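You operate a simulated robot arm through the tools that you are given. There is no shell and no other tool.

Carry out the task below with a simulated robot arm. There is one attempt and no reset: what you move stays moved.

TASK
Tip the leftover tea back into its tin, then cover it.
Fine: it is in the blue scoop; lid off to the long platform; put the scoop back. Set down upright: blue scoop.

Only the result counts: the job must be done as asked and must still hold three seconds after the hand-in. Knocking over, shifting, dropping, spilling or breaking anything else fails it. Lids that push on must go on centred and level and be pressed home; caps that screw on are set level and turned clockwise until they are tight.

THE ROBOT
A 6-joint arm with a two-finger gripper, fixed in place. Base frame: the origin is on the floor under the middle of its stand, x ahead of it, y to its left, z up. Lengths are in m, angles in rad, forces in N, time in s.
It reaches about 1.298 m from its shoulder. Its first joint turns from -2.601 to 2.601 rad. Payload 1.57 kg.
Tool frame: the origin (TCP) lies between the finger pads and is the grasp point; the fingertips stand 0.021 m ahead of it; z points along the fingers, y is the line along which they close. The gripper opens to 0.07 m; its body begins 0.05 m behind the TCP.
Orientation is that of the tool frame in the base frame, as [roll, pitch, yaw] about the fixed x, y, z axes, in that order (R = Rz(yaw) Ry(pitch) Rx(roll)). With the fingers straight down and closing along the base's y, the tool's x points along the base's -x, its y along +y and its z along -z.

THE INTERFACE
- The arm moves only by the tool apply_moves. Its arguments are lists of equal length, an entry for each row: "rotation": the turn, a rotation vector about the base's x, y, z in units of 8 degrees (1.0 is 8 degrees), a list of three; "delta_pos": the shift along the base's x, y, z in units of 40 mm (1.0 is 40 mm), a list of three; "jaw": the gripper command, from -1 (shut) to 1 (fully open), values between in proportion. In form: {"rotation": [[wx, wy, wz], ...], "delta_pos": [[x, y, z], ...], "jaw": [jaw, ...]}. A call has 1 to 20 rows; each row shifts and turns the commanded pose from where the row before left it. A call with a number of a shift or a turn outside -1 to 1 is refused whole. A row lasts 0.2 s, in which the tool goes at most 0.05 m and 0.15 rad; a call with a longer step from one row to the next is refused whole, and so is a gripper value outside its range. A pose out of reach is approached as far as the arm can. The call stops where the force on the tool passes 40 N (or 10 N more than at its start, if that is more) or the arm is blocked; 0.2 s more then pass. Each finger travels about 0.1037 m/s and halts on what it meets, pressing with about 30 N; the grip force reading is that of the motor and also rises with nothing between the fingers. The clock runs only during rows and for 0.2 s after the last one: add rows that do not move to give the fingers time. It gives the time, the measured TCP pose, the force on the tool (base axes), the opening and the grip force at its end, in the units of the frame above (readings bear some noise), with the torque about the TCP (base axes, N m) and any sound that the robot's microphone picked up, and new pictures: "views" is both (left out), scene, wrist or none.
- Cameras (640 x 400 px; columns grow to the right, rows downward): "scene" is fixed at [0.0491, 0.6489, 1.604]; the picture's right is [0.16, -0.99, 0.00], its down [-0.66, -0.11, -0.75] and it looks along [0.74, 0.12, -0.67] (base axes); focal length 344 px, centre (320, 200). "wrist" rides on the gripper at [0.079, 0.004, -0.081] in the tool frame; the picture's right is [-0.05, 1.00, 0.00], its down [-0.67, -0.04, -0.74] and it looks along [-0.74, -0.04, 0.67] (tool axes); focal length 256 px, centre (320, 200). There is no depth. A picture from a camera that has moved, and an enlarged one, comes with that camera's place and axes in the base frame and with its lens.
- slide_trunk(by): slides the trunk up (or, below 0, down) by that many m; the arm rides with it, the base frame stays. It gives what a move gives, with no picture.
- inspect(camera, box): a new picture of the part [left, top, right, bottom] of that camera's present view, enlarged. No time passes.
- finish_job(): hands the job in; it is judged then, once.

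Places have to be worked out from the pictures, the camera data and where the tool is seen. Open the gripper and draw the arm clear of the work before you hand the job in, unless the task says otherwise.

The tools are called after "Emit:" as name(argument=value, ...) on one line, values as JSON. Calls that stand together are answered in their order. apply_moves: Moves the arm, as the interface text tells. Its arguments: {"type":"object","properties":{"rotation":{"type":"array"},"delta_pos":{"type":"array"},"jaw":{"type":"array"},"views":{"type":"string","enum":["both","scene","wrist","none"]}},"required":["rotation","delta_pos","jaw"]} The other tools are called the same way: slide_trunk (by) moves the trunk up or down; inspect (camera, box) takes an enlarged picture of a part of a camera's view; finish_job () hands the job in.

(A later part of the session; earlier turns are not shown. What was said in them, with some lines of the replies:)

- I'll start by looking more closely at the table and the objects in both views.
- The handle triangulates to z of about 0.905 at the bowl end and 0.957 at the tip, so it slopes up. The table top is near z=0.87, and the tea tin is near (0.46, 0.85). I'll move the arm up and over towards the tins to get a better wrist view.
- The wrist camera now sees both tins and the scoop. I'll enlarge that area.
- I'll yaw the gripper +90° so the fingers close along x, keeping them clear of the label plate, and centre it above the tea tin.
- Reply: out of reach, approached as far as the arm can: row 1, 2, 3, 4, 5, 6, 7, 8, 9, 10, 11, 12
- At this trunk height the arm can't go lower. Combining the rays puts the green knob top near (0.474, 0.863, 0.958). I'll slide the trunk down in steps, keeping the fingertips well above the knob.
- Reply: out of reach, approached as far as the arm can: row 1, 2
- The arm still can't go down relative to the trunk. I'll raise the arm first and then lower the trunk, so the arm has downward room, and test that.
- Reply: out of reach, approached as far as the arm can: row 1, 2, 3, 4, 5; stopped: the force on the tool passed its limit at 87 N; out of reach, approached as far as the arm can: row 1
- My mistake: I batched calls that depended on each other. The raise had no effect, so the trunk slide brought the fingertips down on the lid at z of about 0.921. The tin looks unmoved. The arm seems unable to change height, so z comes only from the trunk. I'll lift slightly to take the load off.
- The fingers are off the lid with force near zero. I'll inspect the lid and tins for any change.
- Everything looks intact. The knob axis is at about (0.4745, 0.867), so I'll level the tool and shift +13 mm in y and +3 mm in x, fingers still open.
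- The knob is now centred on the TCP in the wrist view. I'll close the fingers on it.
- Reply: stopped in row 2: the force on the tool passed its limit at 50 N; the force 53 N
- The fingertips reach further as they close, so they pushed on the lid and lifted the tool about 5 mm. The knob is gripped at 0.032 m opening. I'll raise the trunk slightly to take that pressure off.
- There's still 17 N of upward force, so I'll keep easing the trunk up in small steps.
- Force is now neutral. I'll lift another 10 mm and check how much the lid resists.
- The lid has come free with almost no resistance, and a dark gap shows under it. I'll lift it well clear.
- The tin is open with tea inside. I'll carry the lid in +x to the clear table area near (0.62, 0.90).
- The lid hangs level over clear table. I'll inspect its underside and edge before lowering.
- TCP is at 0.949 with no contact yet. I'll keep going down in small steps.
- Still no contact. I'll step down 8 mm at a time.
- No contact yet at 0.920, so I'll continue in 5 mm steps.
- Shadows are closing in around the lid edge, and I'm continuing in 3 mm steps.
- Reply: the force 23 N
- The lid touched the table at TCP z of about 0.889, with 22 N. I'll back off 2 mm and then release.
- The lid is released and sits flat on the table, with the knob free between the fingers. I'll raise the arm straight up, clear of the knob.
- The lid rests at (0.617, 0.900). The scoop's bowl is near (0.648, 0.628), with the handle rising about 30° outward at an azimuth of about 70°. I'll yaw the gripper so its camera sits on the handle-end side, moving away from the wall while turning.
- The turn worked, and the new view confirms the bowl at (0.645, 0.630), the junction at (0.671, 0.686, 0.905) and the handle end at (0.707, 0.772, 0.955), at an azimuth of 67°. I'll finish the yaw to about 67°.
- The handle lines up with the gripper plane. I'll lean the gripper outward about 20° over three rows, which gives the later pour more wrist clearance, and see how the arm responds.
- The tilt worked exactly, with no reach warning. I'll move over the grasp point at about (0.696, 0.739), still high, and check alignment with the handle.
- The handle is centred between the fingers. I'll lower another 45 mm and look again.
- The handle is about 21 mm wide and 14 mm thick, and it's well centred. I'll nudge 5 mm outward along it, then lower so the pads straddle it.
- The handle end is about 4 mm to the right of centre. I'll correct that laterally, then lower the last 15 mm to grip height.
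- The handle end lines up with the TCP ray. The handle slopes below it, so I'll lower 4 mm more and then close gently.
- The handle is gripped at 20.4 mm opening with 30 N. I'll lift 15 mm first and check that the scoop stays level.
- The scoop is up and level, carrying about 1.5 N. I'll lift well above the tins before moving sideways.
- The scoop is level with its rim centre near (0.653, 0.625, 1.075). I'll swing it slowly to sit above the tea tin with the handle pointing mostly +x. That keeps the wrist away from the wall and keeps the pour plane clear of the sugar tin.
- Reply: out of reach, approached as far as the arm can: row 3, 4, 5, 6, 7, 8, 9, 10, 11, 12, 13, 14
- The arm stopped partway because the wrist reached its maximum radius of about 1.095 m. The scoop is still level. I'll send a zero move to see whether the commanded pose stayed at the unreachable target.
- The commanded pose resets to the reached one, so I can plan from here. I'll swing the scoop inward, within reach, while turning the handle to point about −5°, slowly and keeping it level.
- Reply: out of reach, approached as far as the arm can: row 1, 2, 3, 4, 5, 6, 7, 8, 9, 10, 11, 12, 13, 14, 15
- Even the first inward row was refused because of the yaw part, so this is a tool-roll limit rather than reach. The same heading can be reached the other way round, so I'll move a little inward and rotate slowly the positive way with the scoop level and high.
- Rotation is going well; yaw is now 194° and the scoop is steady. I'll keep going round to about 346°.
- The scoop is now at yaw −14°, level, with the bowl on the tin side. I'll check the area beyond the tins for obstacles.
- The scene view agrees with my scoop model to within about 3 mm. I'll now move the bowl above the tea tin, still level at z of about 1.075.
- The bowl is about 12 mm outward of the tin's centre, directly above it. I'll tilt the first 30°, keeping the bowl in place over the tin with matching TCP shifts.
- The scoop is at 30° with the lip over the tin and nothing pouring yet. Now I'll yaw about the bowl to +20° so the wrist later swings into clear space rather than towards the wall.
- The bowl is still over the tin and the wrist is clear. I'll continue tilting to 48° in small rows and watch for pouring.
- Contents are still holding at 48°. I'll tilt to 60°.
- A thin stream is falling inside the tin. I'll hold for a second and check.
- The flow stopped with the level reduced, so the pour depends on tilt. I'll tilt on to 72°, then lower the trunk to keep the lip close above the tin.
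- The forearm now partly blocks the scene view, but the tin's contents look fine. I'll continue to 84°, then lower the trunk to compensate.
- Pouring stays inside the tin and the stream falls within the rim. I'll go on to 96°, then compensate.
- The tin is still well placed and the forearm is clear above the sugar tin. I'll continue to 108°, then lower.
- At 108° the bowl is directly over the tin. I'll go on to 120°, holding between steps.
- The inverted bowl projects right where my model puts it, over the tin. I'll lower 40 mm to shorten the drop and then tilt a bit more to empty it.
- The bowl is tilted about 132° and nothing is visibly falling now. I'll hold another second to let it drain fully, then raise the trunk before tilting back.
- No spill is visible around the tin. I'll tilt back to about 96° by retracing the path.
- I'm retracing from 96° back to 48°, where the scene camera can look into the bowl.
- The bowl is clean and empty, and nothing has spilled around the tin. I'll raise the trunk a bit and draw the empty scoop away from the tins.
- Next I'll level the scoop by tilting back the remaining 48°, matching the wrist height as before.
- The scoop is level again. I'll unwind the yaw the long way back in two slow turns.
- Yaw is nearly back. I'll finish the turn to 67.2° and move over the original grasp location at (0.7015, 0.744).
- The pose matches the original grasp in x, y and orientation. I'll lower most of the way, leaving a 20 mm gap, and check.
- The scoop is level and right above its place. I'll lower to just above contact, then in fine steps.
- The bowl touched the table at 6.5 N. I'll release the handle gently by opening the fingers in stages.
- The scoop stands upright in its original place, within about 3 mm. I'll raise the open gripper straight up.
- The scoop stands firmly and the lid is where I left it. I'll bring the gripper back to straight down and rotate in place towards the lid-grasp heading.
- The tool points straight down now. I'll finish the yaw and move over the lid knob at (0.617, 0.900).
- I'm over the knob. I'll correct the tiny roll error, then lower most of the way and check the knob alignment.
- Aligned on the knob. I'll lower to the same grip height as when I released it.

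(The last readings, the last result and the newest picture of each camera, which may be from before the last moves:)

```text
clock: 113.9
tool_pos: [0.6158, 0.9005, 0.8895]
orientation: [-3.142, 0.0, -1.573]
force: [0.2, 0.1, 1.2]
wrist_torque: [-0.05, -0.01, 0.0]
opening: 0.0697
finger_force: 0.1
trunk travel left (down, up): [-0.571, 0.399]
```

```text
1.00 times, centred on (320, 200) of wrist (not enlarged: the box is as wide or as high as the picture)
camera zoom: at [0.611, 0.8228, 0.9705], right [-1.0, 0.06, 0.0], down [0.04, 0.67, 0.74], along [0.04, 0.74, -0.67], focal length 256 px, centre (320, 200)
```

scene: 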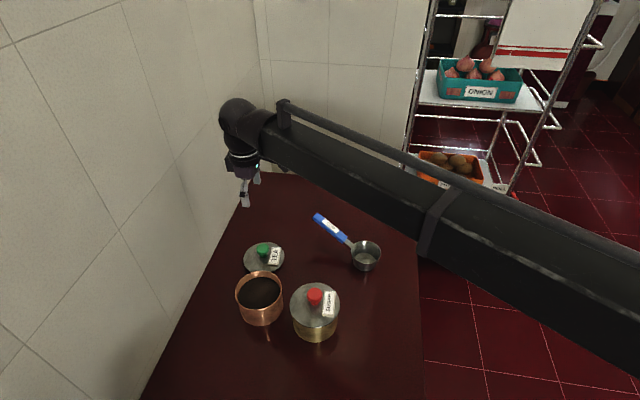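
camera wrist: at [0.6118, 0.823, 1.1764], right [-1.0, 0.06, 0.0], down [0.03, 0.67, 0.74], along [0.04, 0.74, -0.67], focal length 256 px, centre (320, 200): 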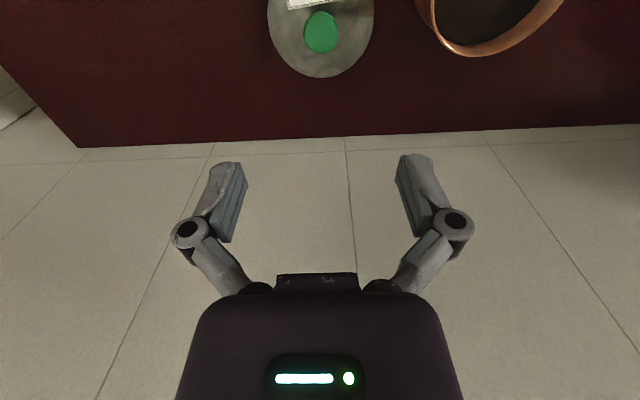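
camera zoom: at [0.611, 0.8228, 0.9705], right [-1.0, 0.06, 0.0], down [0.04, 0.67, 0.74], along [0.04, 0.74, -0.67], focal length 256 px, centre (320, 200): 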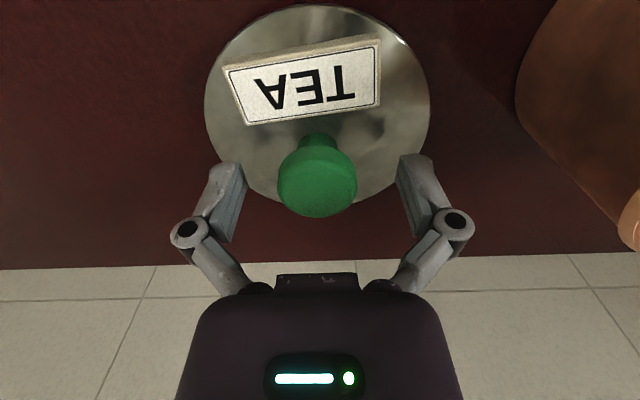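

Alignment is within about 1.5 mm of the release pose. I'll nudge +1.3 mm in x and lower 1 mm, then close on the knob.

Emit:
apply_moves(rotation=[[0, 0, 0]], delta_pos=[[0.034, 0, 0]], jaw=[1], views="none")

Emit:
slide_trunk(by=-0.001)

Emit:
apply_moves(rotation=[[0, 0, 0], [0, 0, 0], [0, 0, 0], [0, 0, 0]], delta_pos=[[0, 0, 0], [0, 0, 0], [0, 0, 0], [0, 0, 0]], jaw=[0.3, 0, -1, -1])

```text
clock: 114.3
tool_pos: [0.6182, 0.9012, 0.8895]
orientation: [3.141, 0.0, -1.574]
force: [-0.1, -0.1, 0.2]
wrist_torque: [0.03, -0.03, 0.01]
opening: 0.0699
finger_force: 0.1
trunk travel left (down, up): [-0.571, 0.399]
```

```text
clock: 114.8
tool_pos: [0.6174, 0.9015, 0.8883]
orientation: [3.141, -0.003, -1.572]
force: [-0.1, 0.2, -0.8]
wrist_torque: [-0.02, -0.03, -0.02]
opening: 0.0702
finger_force: 0.1
trunk travel left (down, up): [-0.57, 0.4]
```

```text
clock: 115.8
tool_pos: [0.6181, 0.9009, 0.8896]
orientation: [-3.141, -0.002, -1.574]
force: [0.6, 0.6, 2.2]
wrist_torque: [0.01, 0.04, -0.04]
opening: 0.0316
finger_force: 29.8
trunk travel left (down, up): [-0.57, 0.4]
camera wrist: at [0.6123, 0.8232, 0.9694], right [-1.0, 0.06, 0.0], down [0.04, 0.67, 0.74], along [0.04, 0.74, -0.67], focal length 256 px, centre (320, 200)
```

scene: 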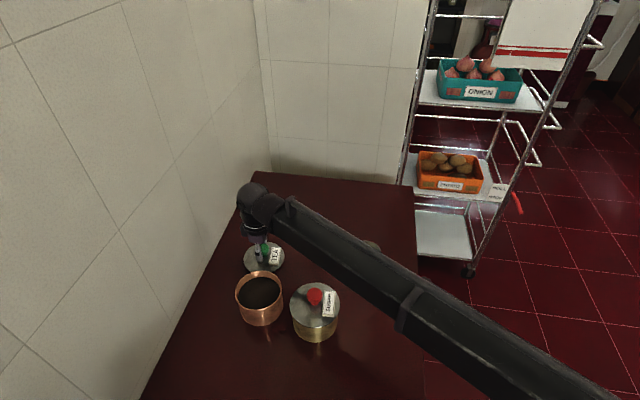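
wrist: 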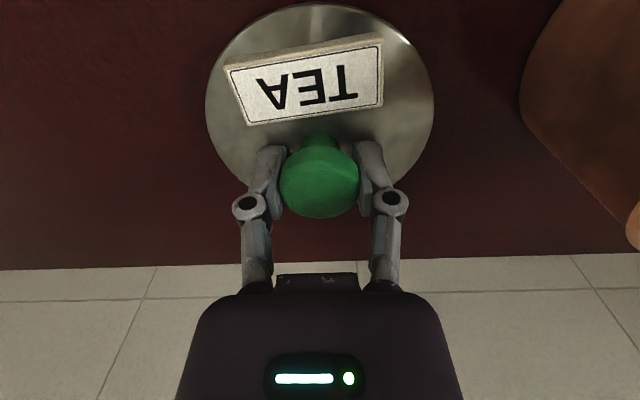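

The knob is gripped again at 31.6 mm, as before. I'll lift the lid straight up.

Emit:
slide_trunk(by=0.02)

Emit:
slide_trunk(by=0.14)

Emit:
apply_moves(rotation=[[0, 0, 0], [0, 0, 0], [0, 0, 0], [0, 0, 0], [0, 0, 0], [0, 0, 0], [0, 0, 0]], delta_pos=[[-0.6, -0.141, 0], [-0.6, -0.141, 0], [-0.6, -0.141, 0], [-0.6, -0.141, 0], [-0.6, -0.141, 0], [-0.585, -0.14, 0], [0, 0, 0]], jaw=[-1, -1, -1, -1, -1, -1, -1])

```text
clock: 116.5
tool_pos: [0.6171, 0.9011, 0.9087]
orientation: [-3.141, -0.003, -1.574]
force: [-1.3, 0.5, -0.1]
wrist_torque: [-0.03, 0.0, -0.01]
opening: 0.0316
finger_force: 30.1
trunk travel left (down, up): [-0.59, 0.38]
```

```text
clock: 118.2
tool_pos: [0.6175, 0.9014, 1.0477]
orientation: [3.14, -0.003, -1.574]
force: [0.6, -0.4, -1.5]
wrist_torque: [-0.02, -0.05, 0.02]
opening: 0.0314
finger_force: 30.0
trunk travel left (down, up): [-0.73, 0.24]
```

```text
clock: 119.8
tool_pos: [0.4727, 0.868, 1.0491]
orientation: [-3.139, -0.001, -1.576]
force: [0.2, 0.6, -0.5]
wrist_torque: [0.0, -0.03, 0.0]
opening: 0.0313
finger_force: 29.9
trunk travel left (down, up): [-0.73, 0.24]
camera wrist: at [0.4674, 0.7902, 1.1291], right [-1.0, 0.06, 0.0], down [0.04, 0.67, 0.74], along [0.04, 0.74, -0.67], focal length 256 px, centre (320, 200)
```

scene: 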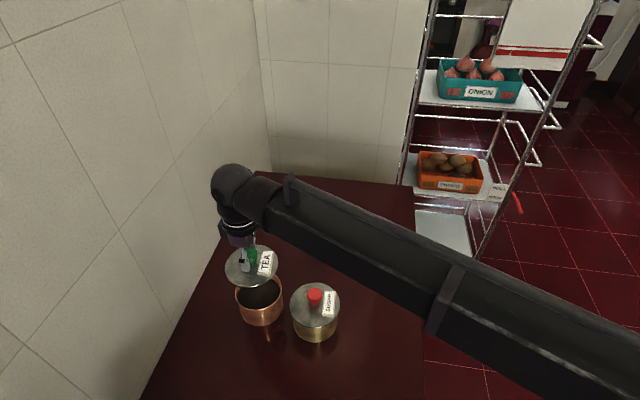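
wrist: 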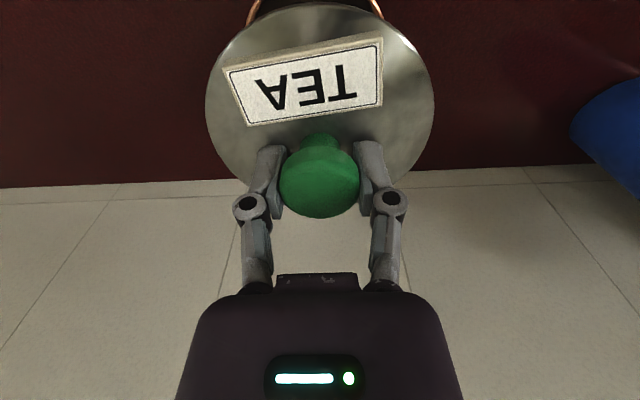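

The lid is over the tin. From the logged camera poses, the seat position needs +1.5 mm in x, −0.8 mm in y and a tiny yaw fix. I'll apply that and lower to just above the rim.

Emit:
apply_moves(rotation=[[0, 0, 0.025], [0, 0, 0]], delta_pos=[[0.038, -0.02, 0], [0, 0, 0]], jaw=[-1, -1], views="wrist")

Emit:
slide_trunk(by=-0.07)

Emit:
inspect(camera="scene", box=[210, 220, 310, 330])

Emit:
inspect(camera="wrist", box=[160, 0, 480, 260])

```text
clock: 120.4
tool_pos: [0.4745, 0.8661, 1.0497]
orientation: [-3.141, -0.001, -1.571]
force: [-0.2, 0.3, -0.7]
wrist_torque: [0.03, 0.06, 0.02]
opening: 0.0313
finger_force: 30.6
trunk travel left (down, up): [-0.73, 0.24]
camera wrist: at [0.4697, 0.7892, 1.1293], right [-1.0, 0.05, 0.0], down [0.04, 0.67, 0.74], along [0.04, 0.74, -0.67], focal length 256 px, centre (320, 200)
```

wrist: 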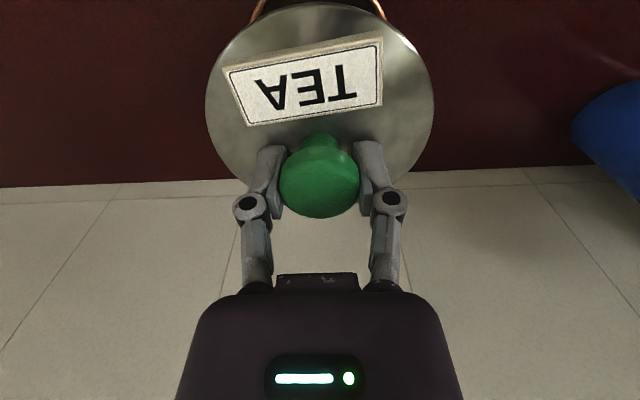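

```text
clock: 121.5
tool_pos: [0.4748, 0.8663, 0.979]
orientation: [3.142, -0.001, -1.571]
force: [0.5, 0.4, 0.0]
wrist_torque: [0.0, -0.04, 0.0]
opening: 0.0316
finger_force: 29.7
trunk travel left (down, up): [-0.66, 0.31]
```

```text
3.64 times, centred on (260, 275) of scene
camera zoom: at [0.0491, 0.6489, 1.604], right [0.16, -0.99, 0.0], down [-0.66, -0.11, -0.75], along [0.74, 0.12, -0.67], focal length 1251 px, centre (538, -73)
```

zoom: 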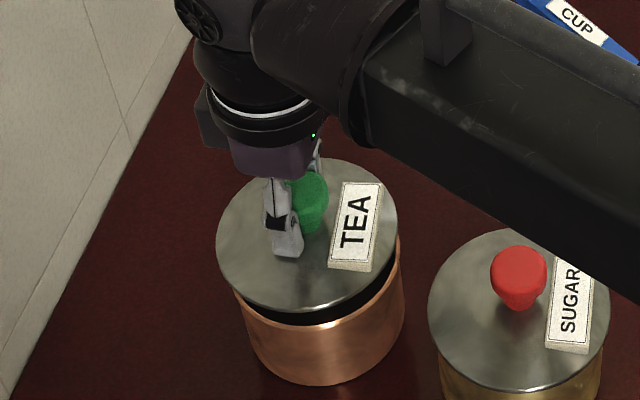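

```text
1.54 times, centred on (320, 130) of wrist
camera zoom: at [0.4697, 0.789, 1.0594], right [-1.0, 0.05, 0.0], down [0.04, 0.67, 0.74], along [0.04, 0.74, -0.67], focal length 394 px, centre (320, 308)
```

zoom: 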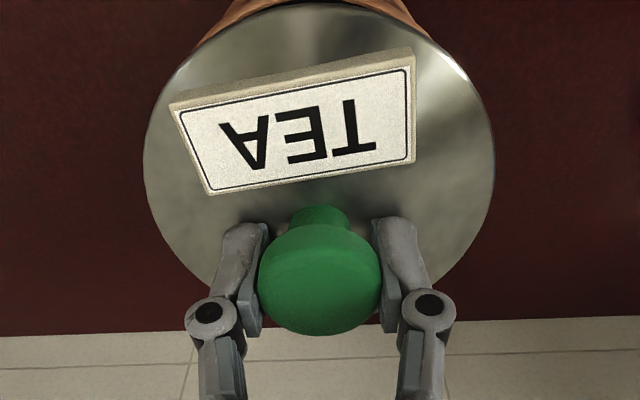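

The lid is centred over the rim with an even gap. I'll make a final sub-millimetre correction and lower in small steps.

Emit:
apply_moves(rotation=[[0, 0, 0]], delta_pos=[[-0.014, 0.008, 0]], jaw=[-1], views="none")

Emit:
slide_trunk(by=-0.01)

Emit:
inspect(camera="scene", box=[210, 220, 310, 330])

```text
clock: 121.8
tool_pos: [0.4738, 0.867, 0.9788]
orientation: [3.141, -0.002, -1.57]
force: [1.0, -0.8, 0.1]
wrist_torque: [0.03, -0.01, 0.04]
opening: 0.0315
finger_force: 30.6
trunk travel left (down, up): [-0.66, 0.31]
```

```text
clock: 122.4
tool_pos: [0.4742, 0.867, 0.9692]
orientation: [3.14, -0.001, -1.57]
force: [-0.1, -0.2, -0.7]
wrist_torque: [0.02, -0.01, -0.01]
opening: 0.0317
finger_force: 30.2
trunk travel left (down, up): [-0.65, 0.32]
```

```text
3.64 times, centred on (260, 275) of scene
camera zoom: at [0.0491, 0.6489, 1.604], right [0.16, -0.99, 0.0], down [-0.66, -0.11, -0.75], along [0.74, 0.12, -0.67], focal length 1251 px, centre (538, -73)
```

zoom: 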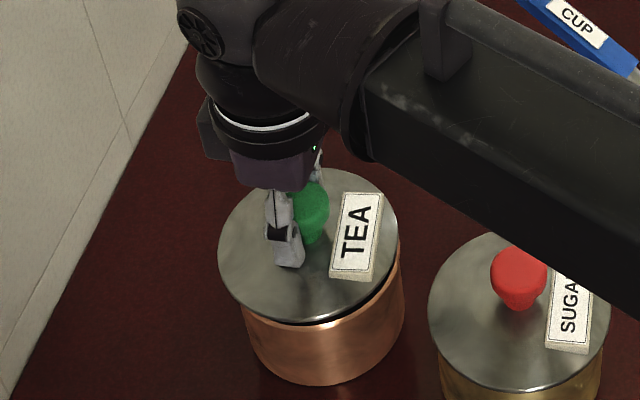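

Well centred with no contact yet. I'll step down 4 mm, then 2 mm at a time, watching the force.

Emit:
slide_trunk(by=-0.005)

Emit:
slide_trunk(by=-0.002)

```text
clock: 123.0
tool_pos: [0.4742, 0.8683, 0.9633]
orientation: [3.141, -0.001, -1.571]
force: [0.5, 0.3, -1.5]
wrist_torque: [0.0, -0.02, 0.0]
opening: 0.0311
finger_force: 30.1
trunk travel left (down, up): [-0.645, 0.325]
```

```text
clock: 123.5
tool_pos: [0.4737, 0.8674, 0.9633]
orientation: [-3.141, -0.002, -1.57]
force: [0.1, 0.4, -1.1]
wrist_torque: [0.01, -0.02, 0.02]
opening: 0.0316
finger_force: 29.8
trunk travel left (down, up): [-0.643, 0.327]
```

Emit:
slide_trunk(by=-0.002)

```text
clock: 124.0
tool_pos: [0.4732, 0.8679, 0.9621]
orientation: [3.141, 0.0, -1.572]
force: [0.4, -0.3, 0.0]
wrist_torque: [-0.02, 0.02, -0.02]
opening: 0.0316
finger_force: 30.1
trunk travel left (down, up): [-0.641, 0.329]
```

Emit:
slide_trunk(by=-0.002)

```text
clock: 124.5
tool_pos: [0.4744, 0.8674, 0.958]
orientation: [3.141, -0.001, -1.573]
force: [-0.3, 0.1, -0.2]
wrist_torque: [0.0, 0.01, -0.01]
opening: 0.0313
finger_force: 30.1
trunk travel left (down, up): [-0.639, 0.331]
```

Emit:
slide_trunk(by=-0.002)

Emit:
inspect(camera="scene", box=[210, 220, 310, 330])

```text
clock: 125.0
tool_pos: [0.4724, 0.8673, 0.9557]
orientation: [-3.141, 0.0, -1.571]
force: [1.8, 5.1, 13.1]
wrist_torque: [-0.19, 0.02, -0.05]
opening: 0.0316
finger_force: 30.1
trunk travel left (down, up): [-0.637, 0.333]
```

```text
3.64 times, centred on (260, 275) of scene
camera zoom: at [0.0491, 0.6489, 1.604], right [0.16, -0.99, 0.0], down [-0.66, -0.11, -0.75], along [0.74, 0.12, -0.67], focal length 1251 px, centre (538, -73)
```

zoom: 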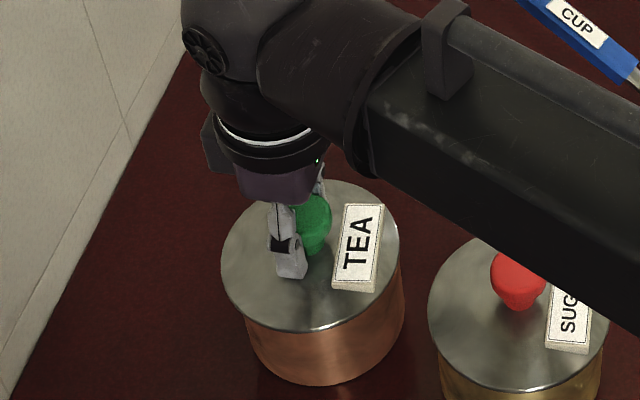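

Contact is 13 N and the lid looks flush and level with no gap. I'll press down a bit more to make sure it's fully home.

Emit:
slide_trunk(by=-0.003)

```text
clock: 125.6
tool_pos: [0.4738, 0.8671, 0.9553]
orientation: [-3.14, 0.004, -1.572]
force: [6.8, 12.2, 37.7]
wrist_torque: [0.16, 0.0, -0.08]
opening: 0.0315
finger_force: 30.1
trunk travel left (down, up): [-0.634, 0.336]
```

Force rose to 38 N with no further travel, so the lid is bottomed out. I'll relieve the pressure, then release.

Emit:
slide_trunk(by=0.004)

Emit:
apply_moves(rotation=[[0, 0, 0], [0, 0, 0], [0, 0, 0], [0, 0, 0]], delta_pos=[[0, 0, 0], [0, 0, 0], [0, 0, 0], [0, 0, 0]], jaw=[0, 0.4, 1, 1])

```text
clock: 126.1
tool_pos: [0.4741, 0.8671, 0.9564]
orientation: [3.139, -0.002, -1.571]
force: [0.6, 0.0, -0.4]
wrist_torque: [-0.03, 0.0, -0.03]
opening: 0.0314
finger_force: 29.5
trunk travel left (down, up): [-0.638, 0.332]
```

```text
clock: 127.1
tool_pos: [0.4744, 0.8677, 0.9562]
orientation: [-3.14, -0.002, -1.572]
force: [-0.2, 0.3, 0.2]
wrist_torque: [0.05, 0.0, 0.01]
opening: 0.07
finger_force: 0.2
trunk travel left (down, up): [-0.638, 0.332]
camera wrist: at [0.4692, 0.7896, 1.0373], right [-1.0, 0.05, 0.0], down [0.04, 0.67, 0.74], along [0.04, 0.74, -0.67], focal length 256 px, centre (320, 200)
```

scene: 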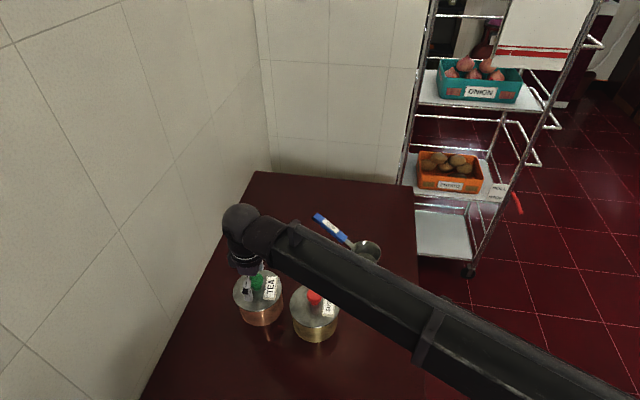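
wrist: 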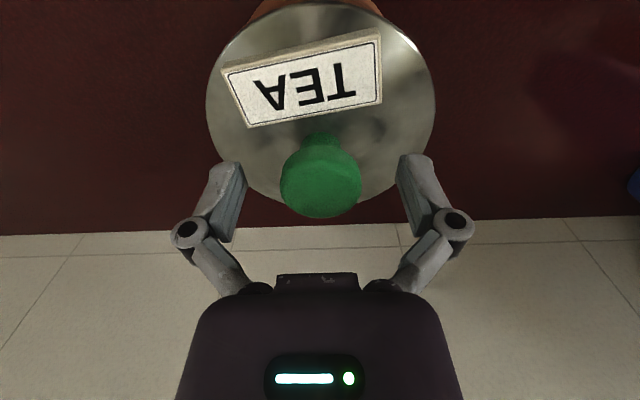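

The lid is released and looks level and centred. To be sure it's pressed home, I'll rise, close the fingers and press once on the knob top.

Emit:
slide_trunk(by=0.08)

Emit:
apply_moves(rotation=[[0, 0, 0], [0, 0, 0], [0, 0, 0], [0, 0, 0], [0, 0, 0]], delta_pos=[[0, 0, 0], [0, 0, 0], [0, 0, 0], [0, 0, 0], [0, 0, 0]], jaw=[0, -1, -1, -1, -1])

Emit:
inspect(camera="scene", box=[210, 220, 310, 330])

```text
clock: 128.3
tool_pos: [0.4737, 0.8668, 1.0359]
orientation: [3.14, -0.001, -1.57]
force: [0.4, 0.7, -0.7]
wrist_torque: [-0.02, 0.0, -0.03]
opening: 0.0695
finger_force: 0.2
trunk travel left (down, up): [-0.718, 0.252]
```

```text
clock: 129.5
tool_pos: [0.473, 0.8681, 1.0366]
orientation: [-3.141, -0.001, -1.57]
force: [0.6, 0.0, 0.4]
wrist_torque: [0.0, -0.04, -0.02]
opening: 0.0003
finger_force: 28.5
trunk travel left (down, up): [-0.718, 0.252]
camera wrist: at [0.4692, 0.7896, 1.1173], right [-1.0, 0.05, 0.0], down [0.04, 0.67, 0.74], along [0.04, 0.74, -0.67], focal length 256 px, centre (320, 200)
```

scene: 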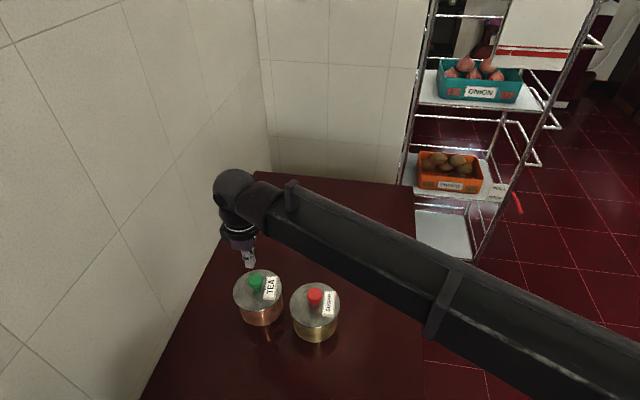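
wrist: 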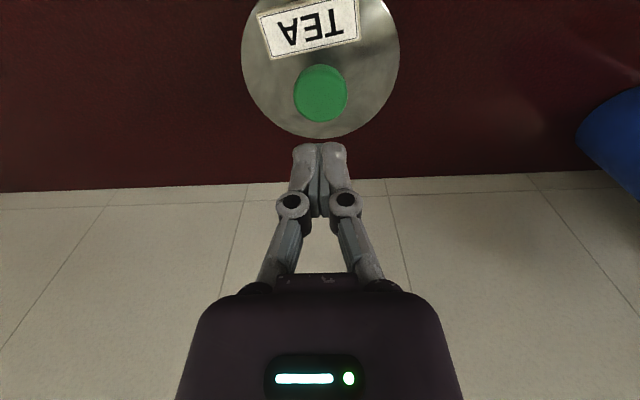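

```text
3.64 times, centred on (260, 275) of scene
camera zoom: at [0.0491, 0.6489, 1.604], right [0.16, -0.99, 0.0], down [-0.66, -0.11, -0.75], along [0.74, 0.12, -0.67], focal length 1251 px, centre (538, -73)
```

zoom: 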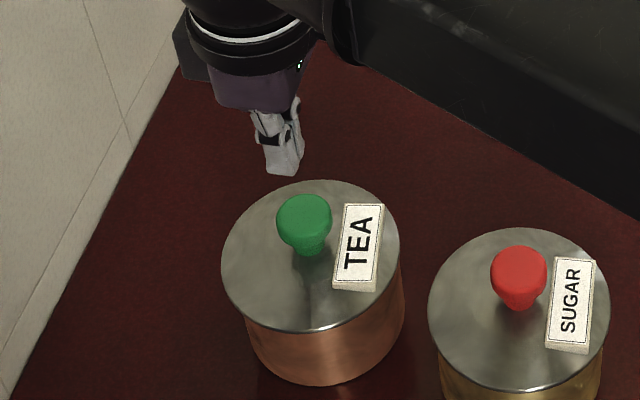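

The lid sits flush and centred like the sugar lid. I'll bring the closed fingertips down onto the knob top carefully.

Emit:
slide_trunk(by=-0.035)

Emit:
slide_trunk(by=-0.005)

Emit:
slide_trunk(by=-0.004)

```text
clock: 130.3
tool_pos: [0.4742, 0.8671, 1.0023]
orientation: [-3.14, -0.001, -1.571]
force: [0.1, -0.4, 0.2]
wrist_torque: [0.0, 0.0, -0.02]
opening: 0.0
finger_force: 28.5
trunk travel left (down, up): [-0.683, 0.287]
```

```text
clock: 130.8
tool_pos: [0.4743, 0.8678, 0.9965]
orientation: [-3.141, -0.001, -1.569]
force: [0.1, 0.7, 1.2]
wrist_torque: [-0.01, -0.02, -0.02]
opening: 0.0
finger_force: 28.7
trunk travel left (down, up): [-0.678, 0.292]
```

```text
clock: 131.3
tool_pos: [0.4733, 0.8671, 0.993]
orientation: [-3.141, 0.0, -1.572]
force: [0.4, 0.2, 0.1]
wrist_torque: [-0.05, 0.0, -0.03]
opening: 0.0
finger_force: 28.4
trunk travel left (down, up): [-0.674, 0.296]
```

Emit:
slide_trunk(by=-0.003)

Emit:
slide_trunk(by=-0.003)

Emit:
inspect(camera="wrist", box=[160, 0, 480, 260])

```text
clock: 131.8
tool_pos: [0.474, 0.8684, 0.9899]
orientation: [3.142, -0.002, -1.572]
force: [0.9, -0.9, 0.3]
wrist_torque: [-0.01, -0.02, -0.02]
opening: 0.0
finger_force: 28.6
trunk travel left (down, up): [-0.671, 0.299]
```

```text
clock: 132.4
tool_pos: [0.473, 0.8673, 0.9869]
orientation: [3.141, -0.002, -1.569]
force: [1.4, 3.0, 8.9]
wrist_torque: [0.04, -0.02, 0.02]
opening: 0.0059
finger_force: 29.0
trunk travel left (down, up): [-0.668, 0.302]
```

```text
1.54 times, centred on (320, 130) of wrist
camera zoom: at [0.469, 0.7893, 1.0681], right [-1.0, 0.05, 0.0], down [0.04, 0.67, 0.74], along [0.04, 0.74, -0.67], focal length 394 px, centre (320, 308)
```

zoom: 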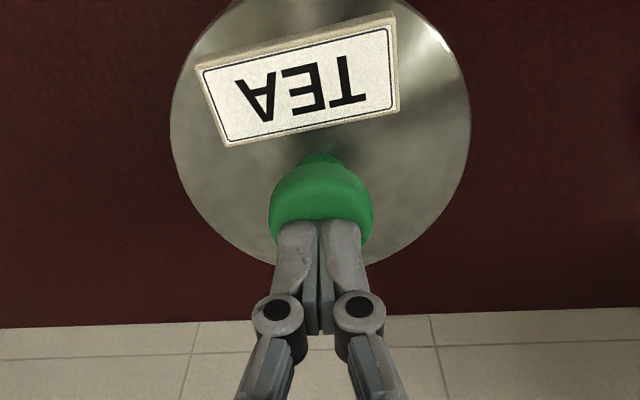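

Contact is 9 N on the knob top. I'll press a little further, to roughly 25 N, then back off.

Emit:
slide_trunk(by=-0.002)

```text
clock: 132.9
tool_pos: [0.4731, 0.867, 0.9863]
orientation: [-3.14, 0.003, -1.573]
force: [6.6, 10.9, 33.6]
wrist_torque: [0.19, -0.12, 0.02]
opening: 0.0061
finger_force: 28.4
trunk travel left (down, up): [-0.666, 0.304]
```

It took 34 N with no travel, so the lid is home. I'll back straight off and rise clear.

Emit:
slide_trunk(by=0.01)

Emit:
slide_trunk(by=0.2)

Emit:
apply_moves(rotation=[[0, 0, 0], [0, 0, 0], [0, 0, 0], [0, 0, 0], [0, 0, 0], [0, 0, 0], [0, 0, 0], [0, 0, 0]], delta_pos=[[0, 0, 0], [0, 0, 0], [0.5, -1, 0], [0.5, -1, 0], [0.5, -1, 0], [0.5, -1, 0], [0.5, -1, 0], [0.5, -1, 0]], jaw=[1, 1, 1, 1, 1, 1, 1, 1])

```text
clock: 133.5
tool_pos: [0.4741, 0.8675, 0.9935]
orientation: [3.14, -0.003, -1.571]
force: [0.1, 0.6, 0.4]
wrist_torque: [-0.01, 0.0, -0.01]
opening: 0.0002
finger_force: 28.8
trunk travel left (down, up): [-0.676, 0.294]
```

```text
clock: 135.6
tool_pos: [0.4746, 0.8678, 1.1954]
orientation: [3.141, -0.002, -1.571]
force: [-0.2, 0.4, -0.5]
wrist_torque: [-0.03, 0.0, 0.0]
opening: 0.0
finger_force: 28.5
trunk travel left (down, up): [-0.876, 0.094]
```

```text
clock: 137.4
tool_pos: [0.594, 0.6266, 1.1942]
orientation: [-3.141, -0.001, -1.571]
force: [-0.1, 0.3, -0.3]
wrist_torque: [0.0, -0.02, 0.0]
opening: 0.07
finger_force: 0.1
trunk travel left (down, up): [-0.876, 0.094]
camera wrist: at [0.5892, 0.5489, 1.2755], right [-1.0, 0.05, 0.0], down [0.04, 0.67, 0.74], along [0.04, 0.74, -0.67], focal length 256 px, centre (320, 200)
```

scene: 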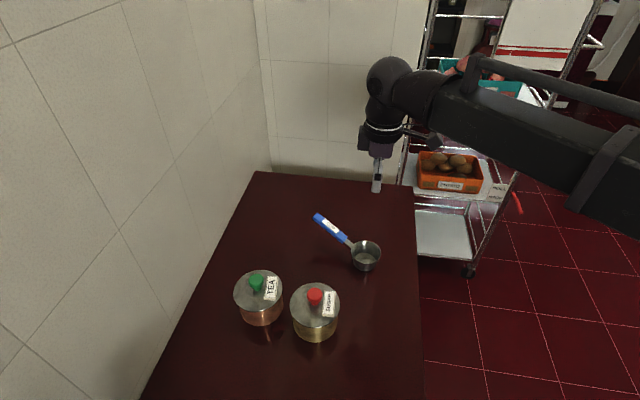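
wrist: 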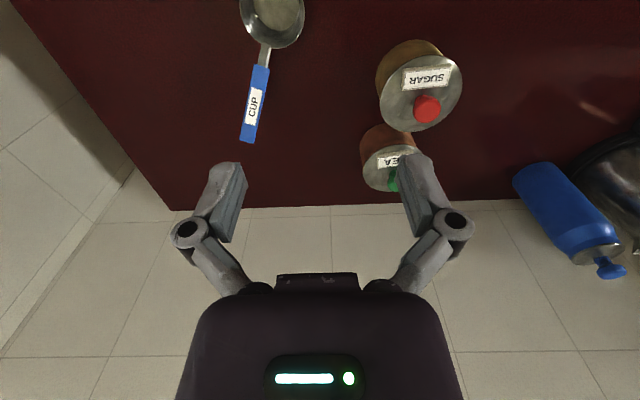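

Everything is in place. I'll draw the arm further away towards its starting position and do a final close inspection.

Emit:
apply_moves(rotation=[[0, 0, 0], [0, 0, 0], [0, 0, 0], [0, 0, 0], [0, 0, 0], [0, 0, 0], [0, 0, 0]], delta_pos=[[0.2, -0.9, 0], [0.2, -0.9, 0], [0.2, -0.9, 0], [0.2, -0.9, 0], [0.2, -0.9, 0], [0, 0, 0], [0, 0, 0]], jaw=[1, 1, 1, 1, 1, 1, 1], views="scene")

Emit:
inspect(camera="scene", box=[200, 190, 420, 350])

Emit:
inspect(camera="scene", box=[220, 255, 310, 335])

```text
clock: 139.0
tool_pos: [0.6347, 0.4481, 1.1944]
orientation: [-3.141, 0.0, -1.572]
force: [0.8, -1.0, -0.8]
wrist_torque: [-0.02, -0.01, -0.01]
opening: 0.0701
finger_force: 0.0
trunk travel left (down, up): [-0.876, 0.094]
```

scene: 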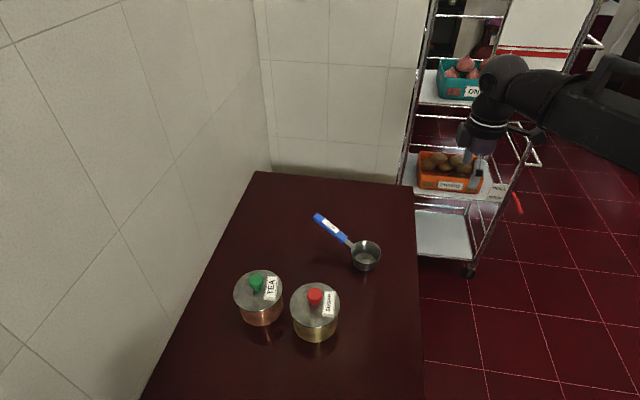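

```text
2.50 times, centred on (310, 270) of scene
camera zoom: at [0.0491, 0.6489, 1.604], right [0.16, -0.99, 0.0], down [-0.66, -0.11, -0.75], along [0.74, 0.12, -0.67], focal length 860 px, centre (345, 25)
```

zoom: 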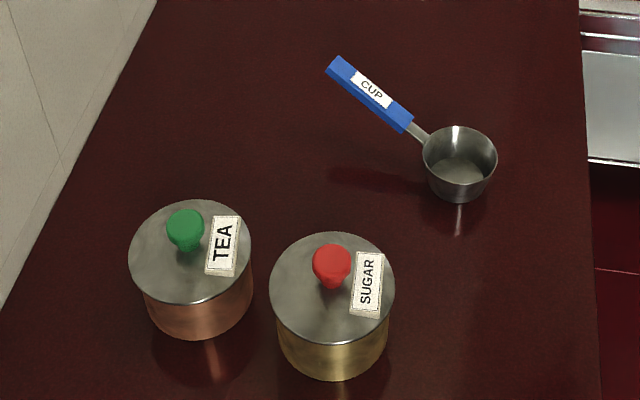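

```text
5.00 times, centred on (265, 295) of scene
camera zoom: at [0.0491, 0.6489, 1.604], right [0.16, -0.99, 0.0], down [-0.66, -0.11, -0.75], along [0.74, 0.12, -0.67], focal length 1720 px, centre (595, -275)
```

zoom: 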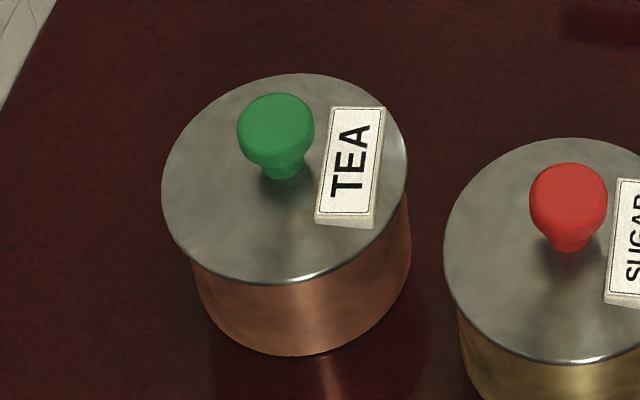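

The tea is back in its tin with the lid centred, level and pressed home. The scoop is upright and empty in its original spot, nothing has spilled, and the arm is clear with the gripper open. I'm handing the job in.

Emit:
finish_job()

```text
The job is handed in.
```

The tea is back in its tin, the lid is on, and I've handed the job in. I haven't seen the result of the judging.

- **Tea:** I poured the scoop out over the open tin. It came back clean and empty, and I saw nothing spilled around the tins.
- **Lid:** While I poured, it sat on the table, which I took to be the long platform. It then went back on centred and level, and I pressed it down until it would go no further.
- **Scoop:** It stands upright within about 3 mm of where it was.
- **Arm:** The gripper is open and clear of the table.

**Possible problem:** early on I lowered the gripper too far and its fingertips hit the tea lid at about 87 N. The lid and tin looked undamaged and unmoved afterwards.
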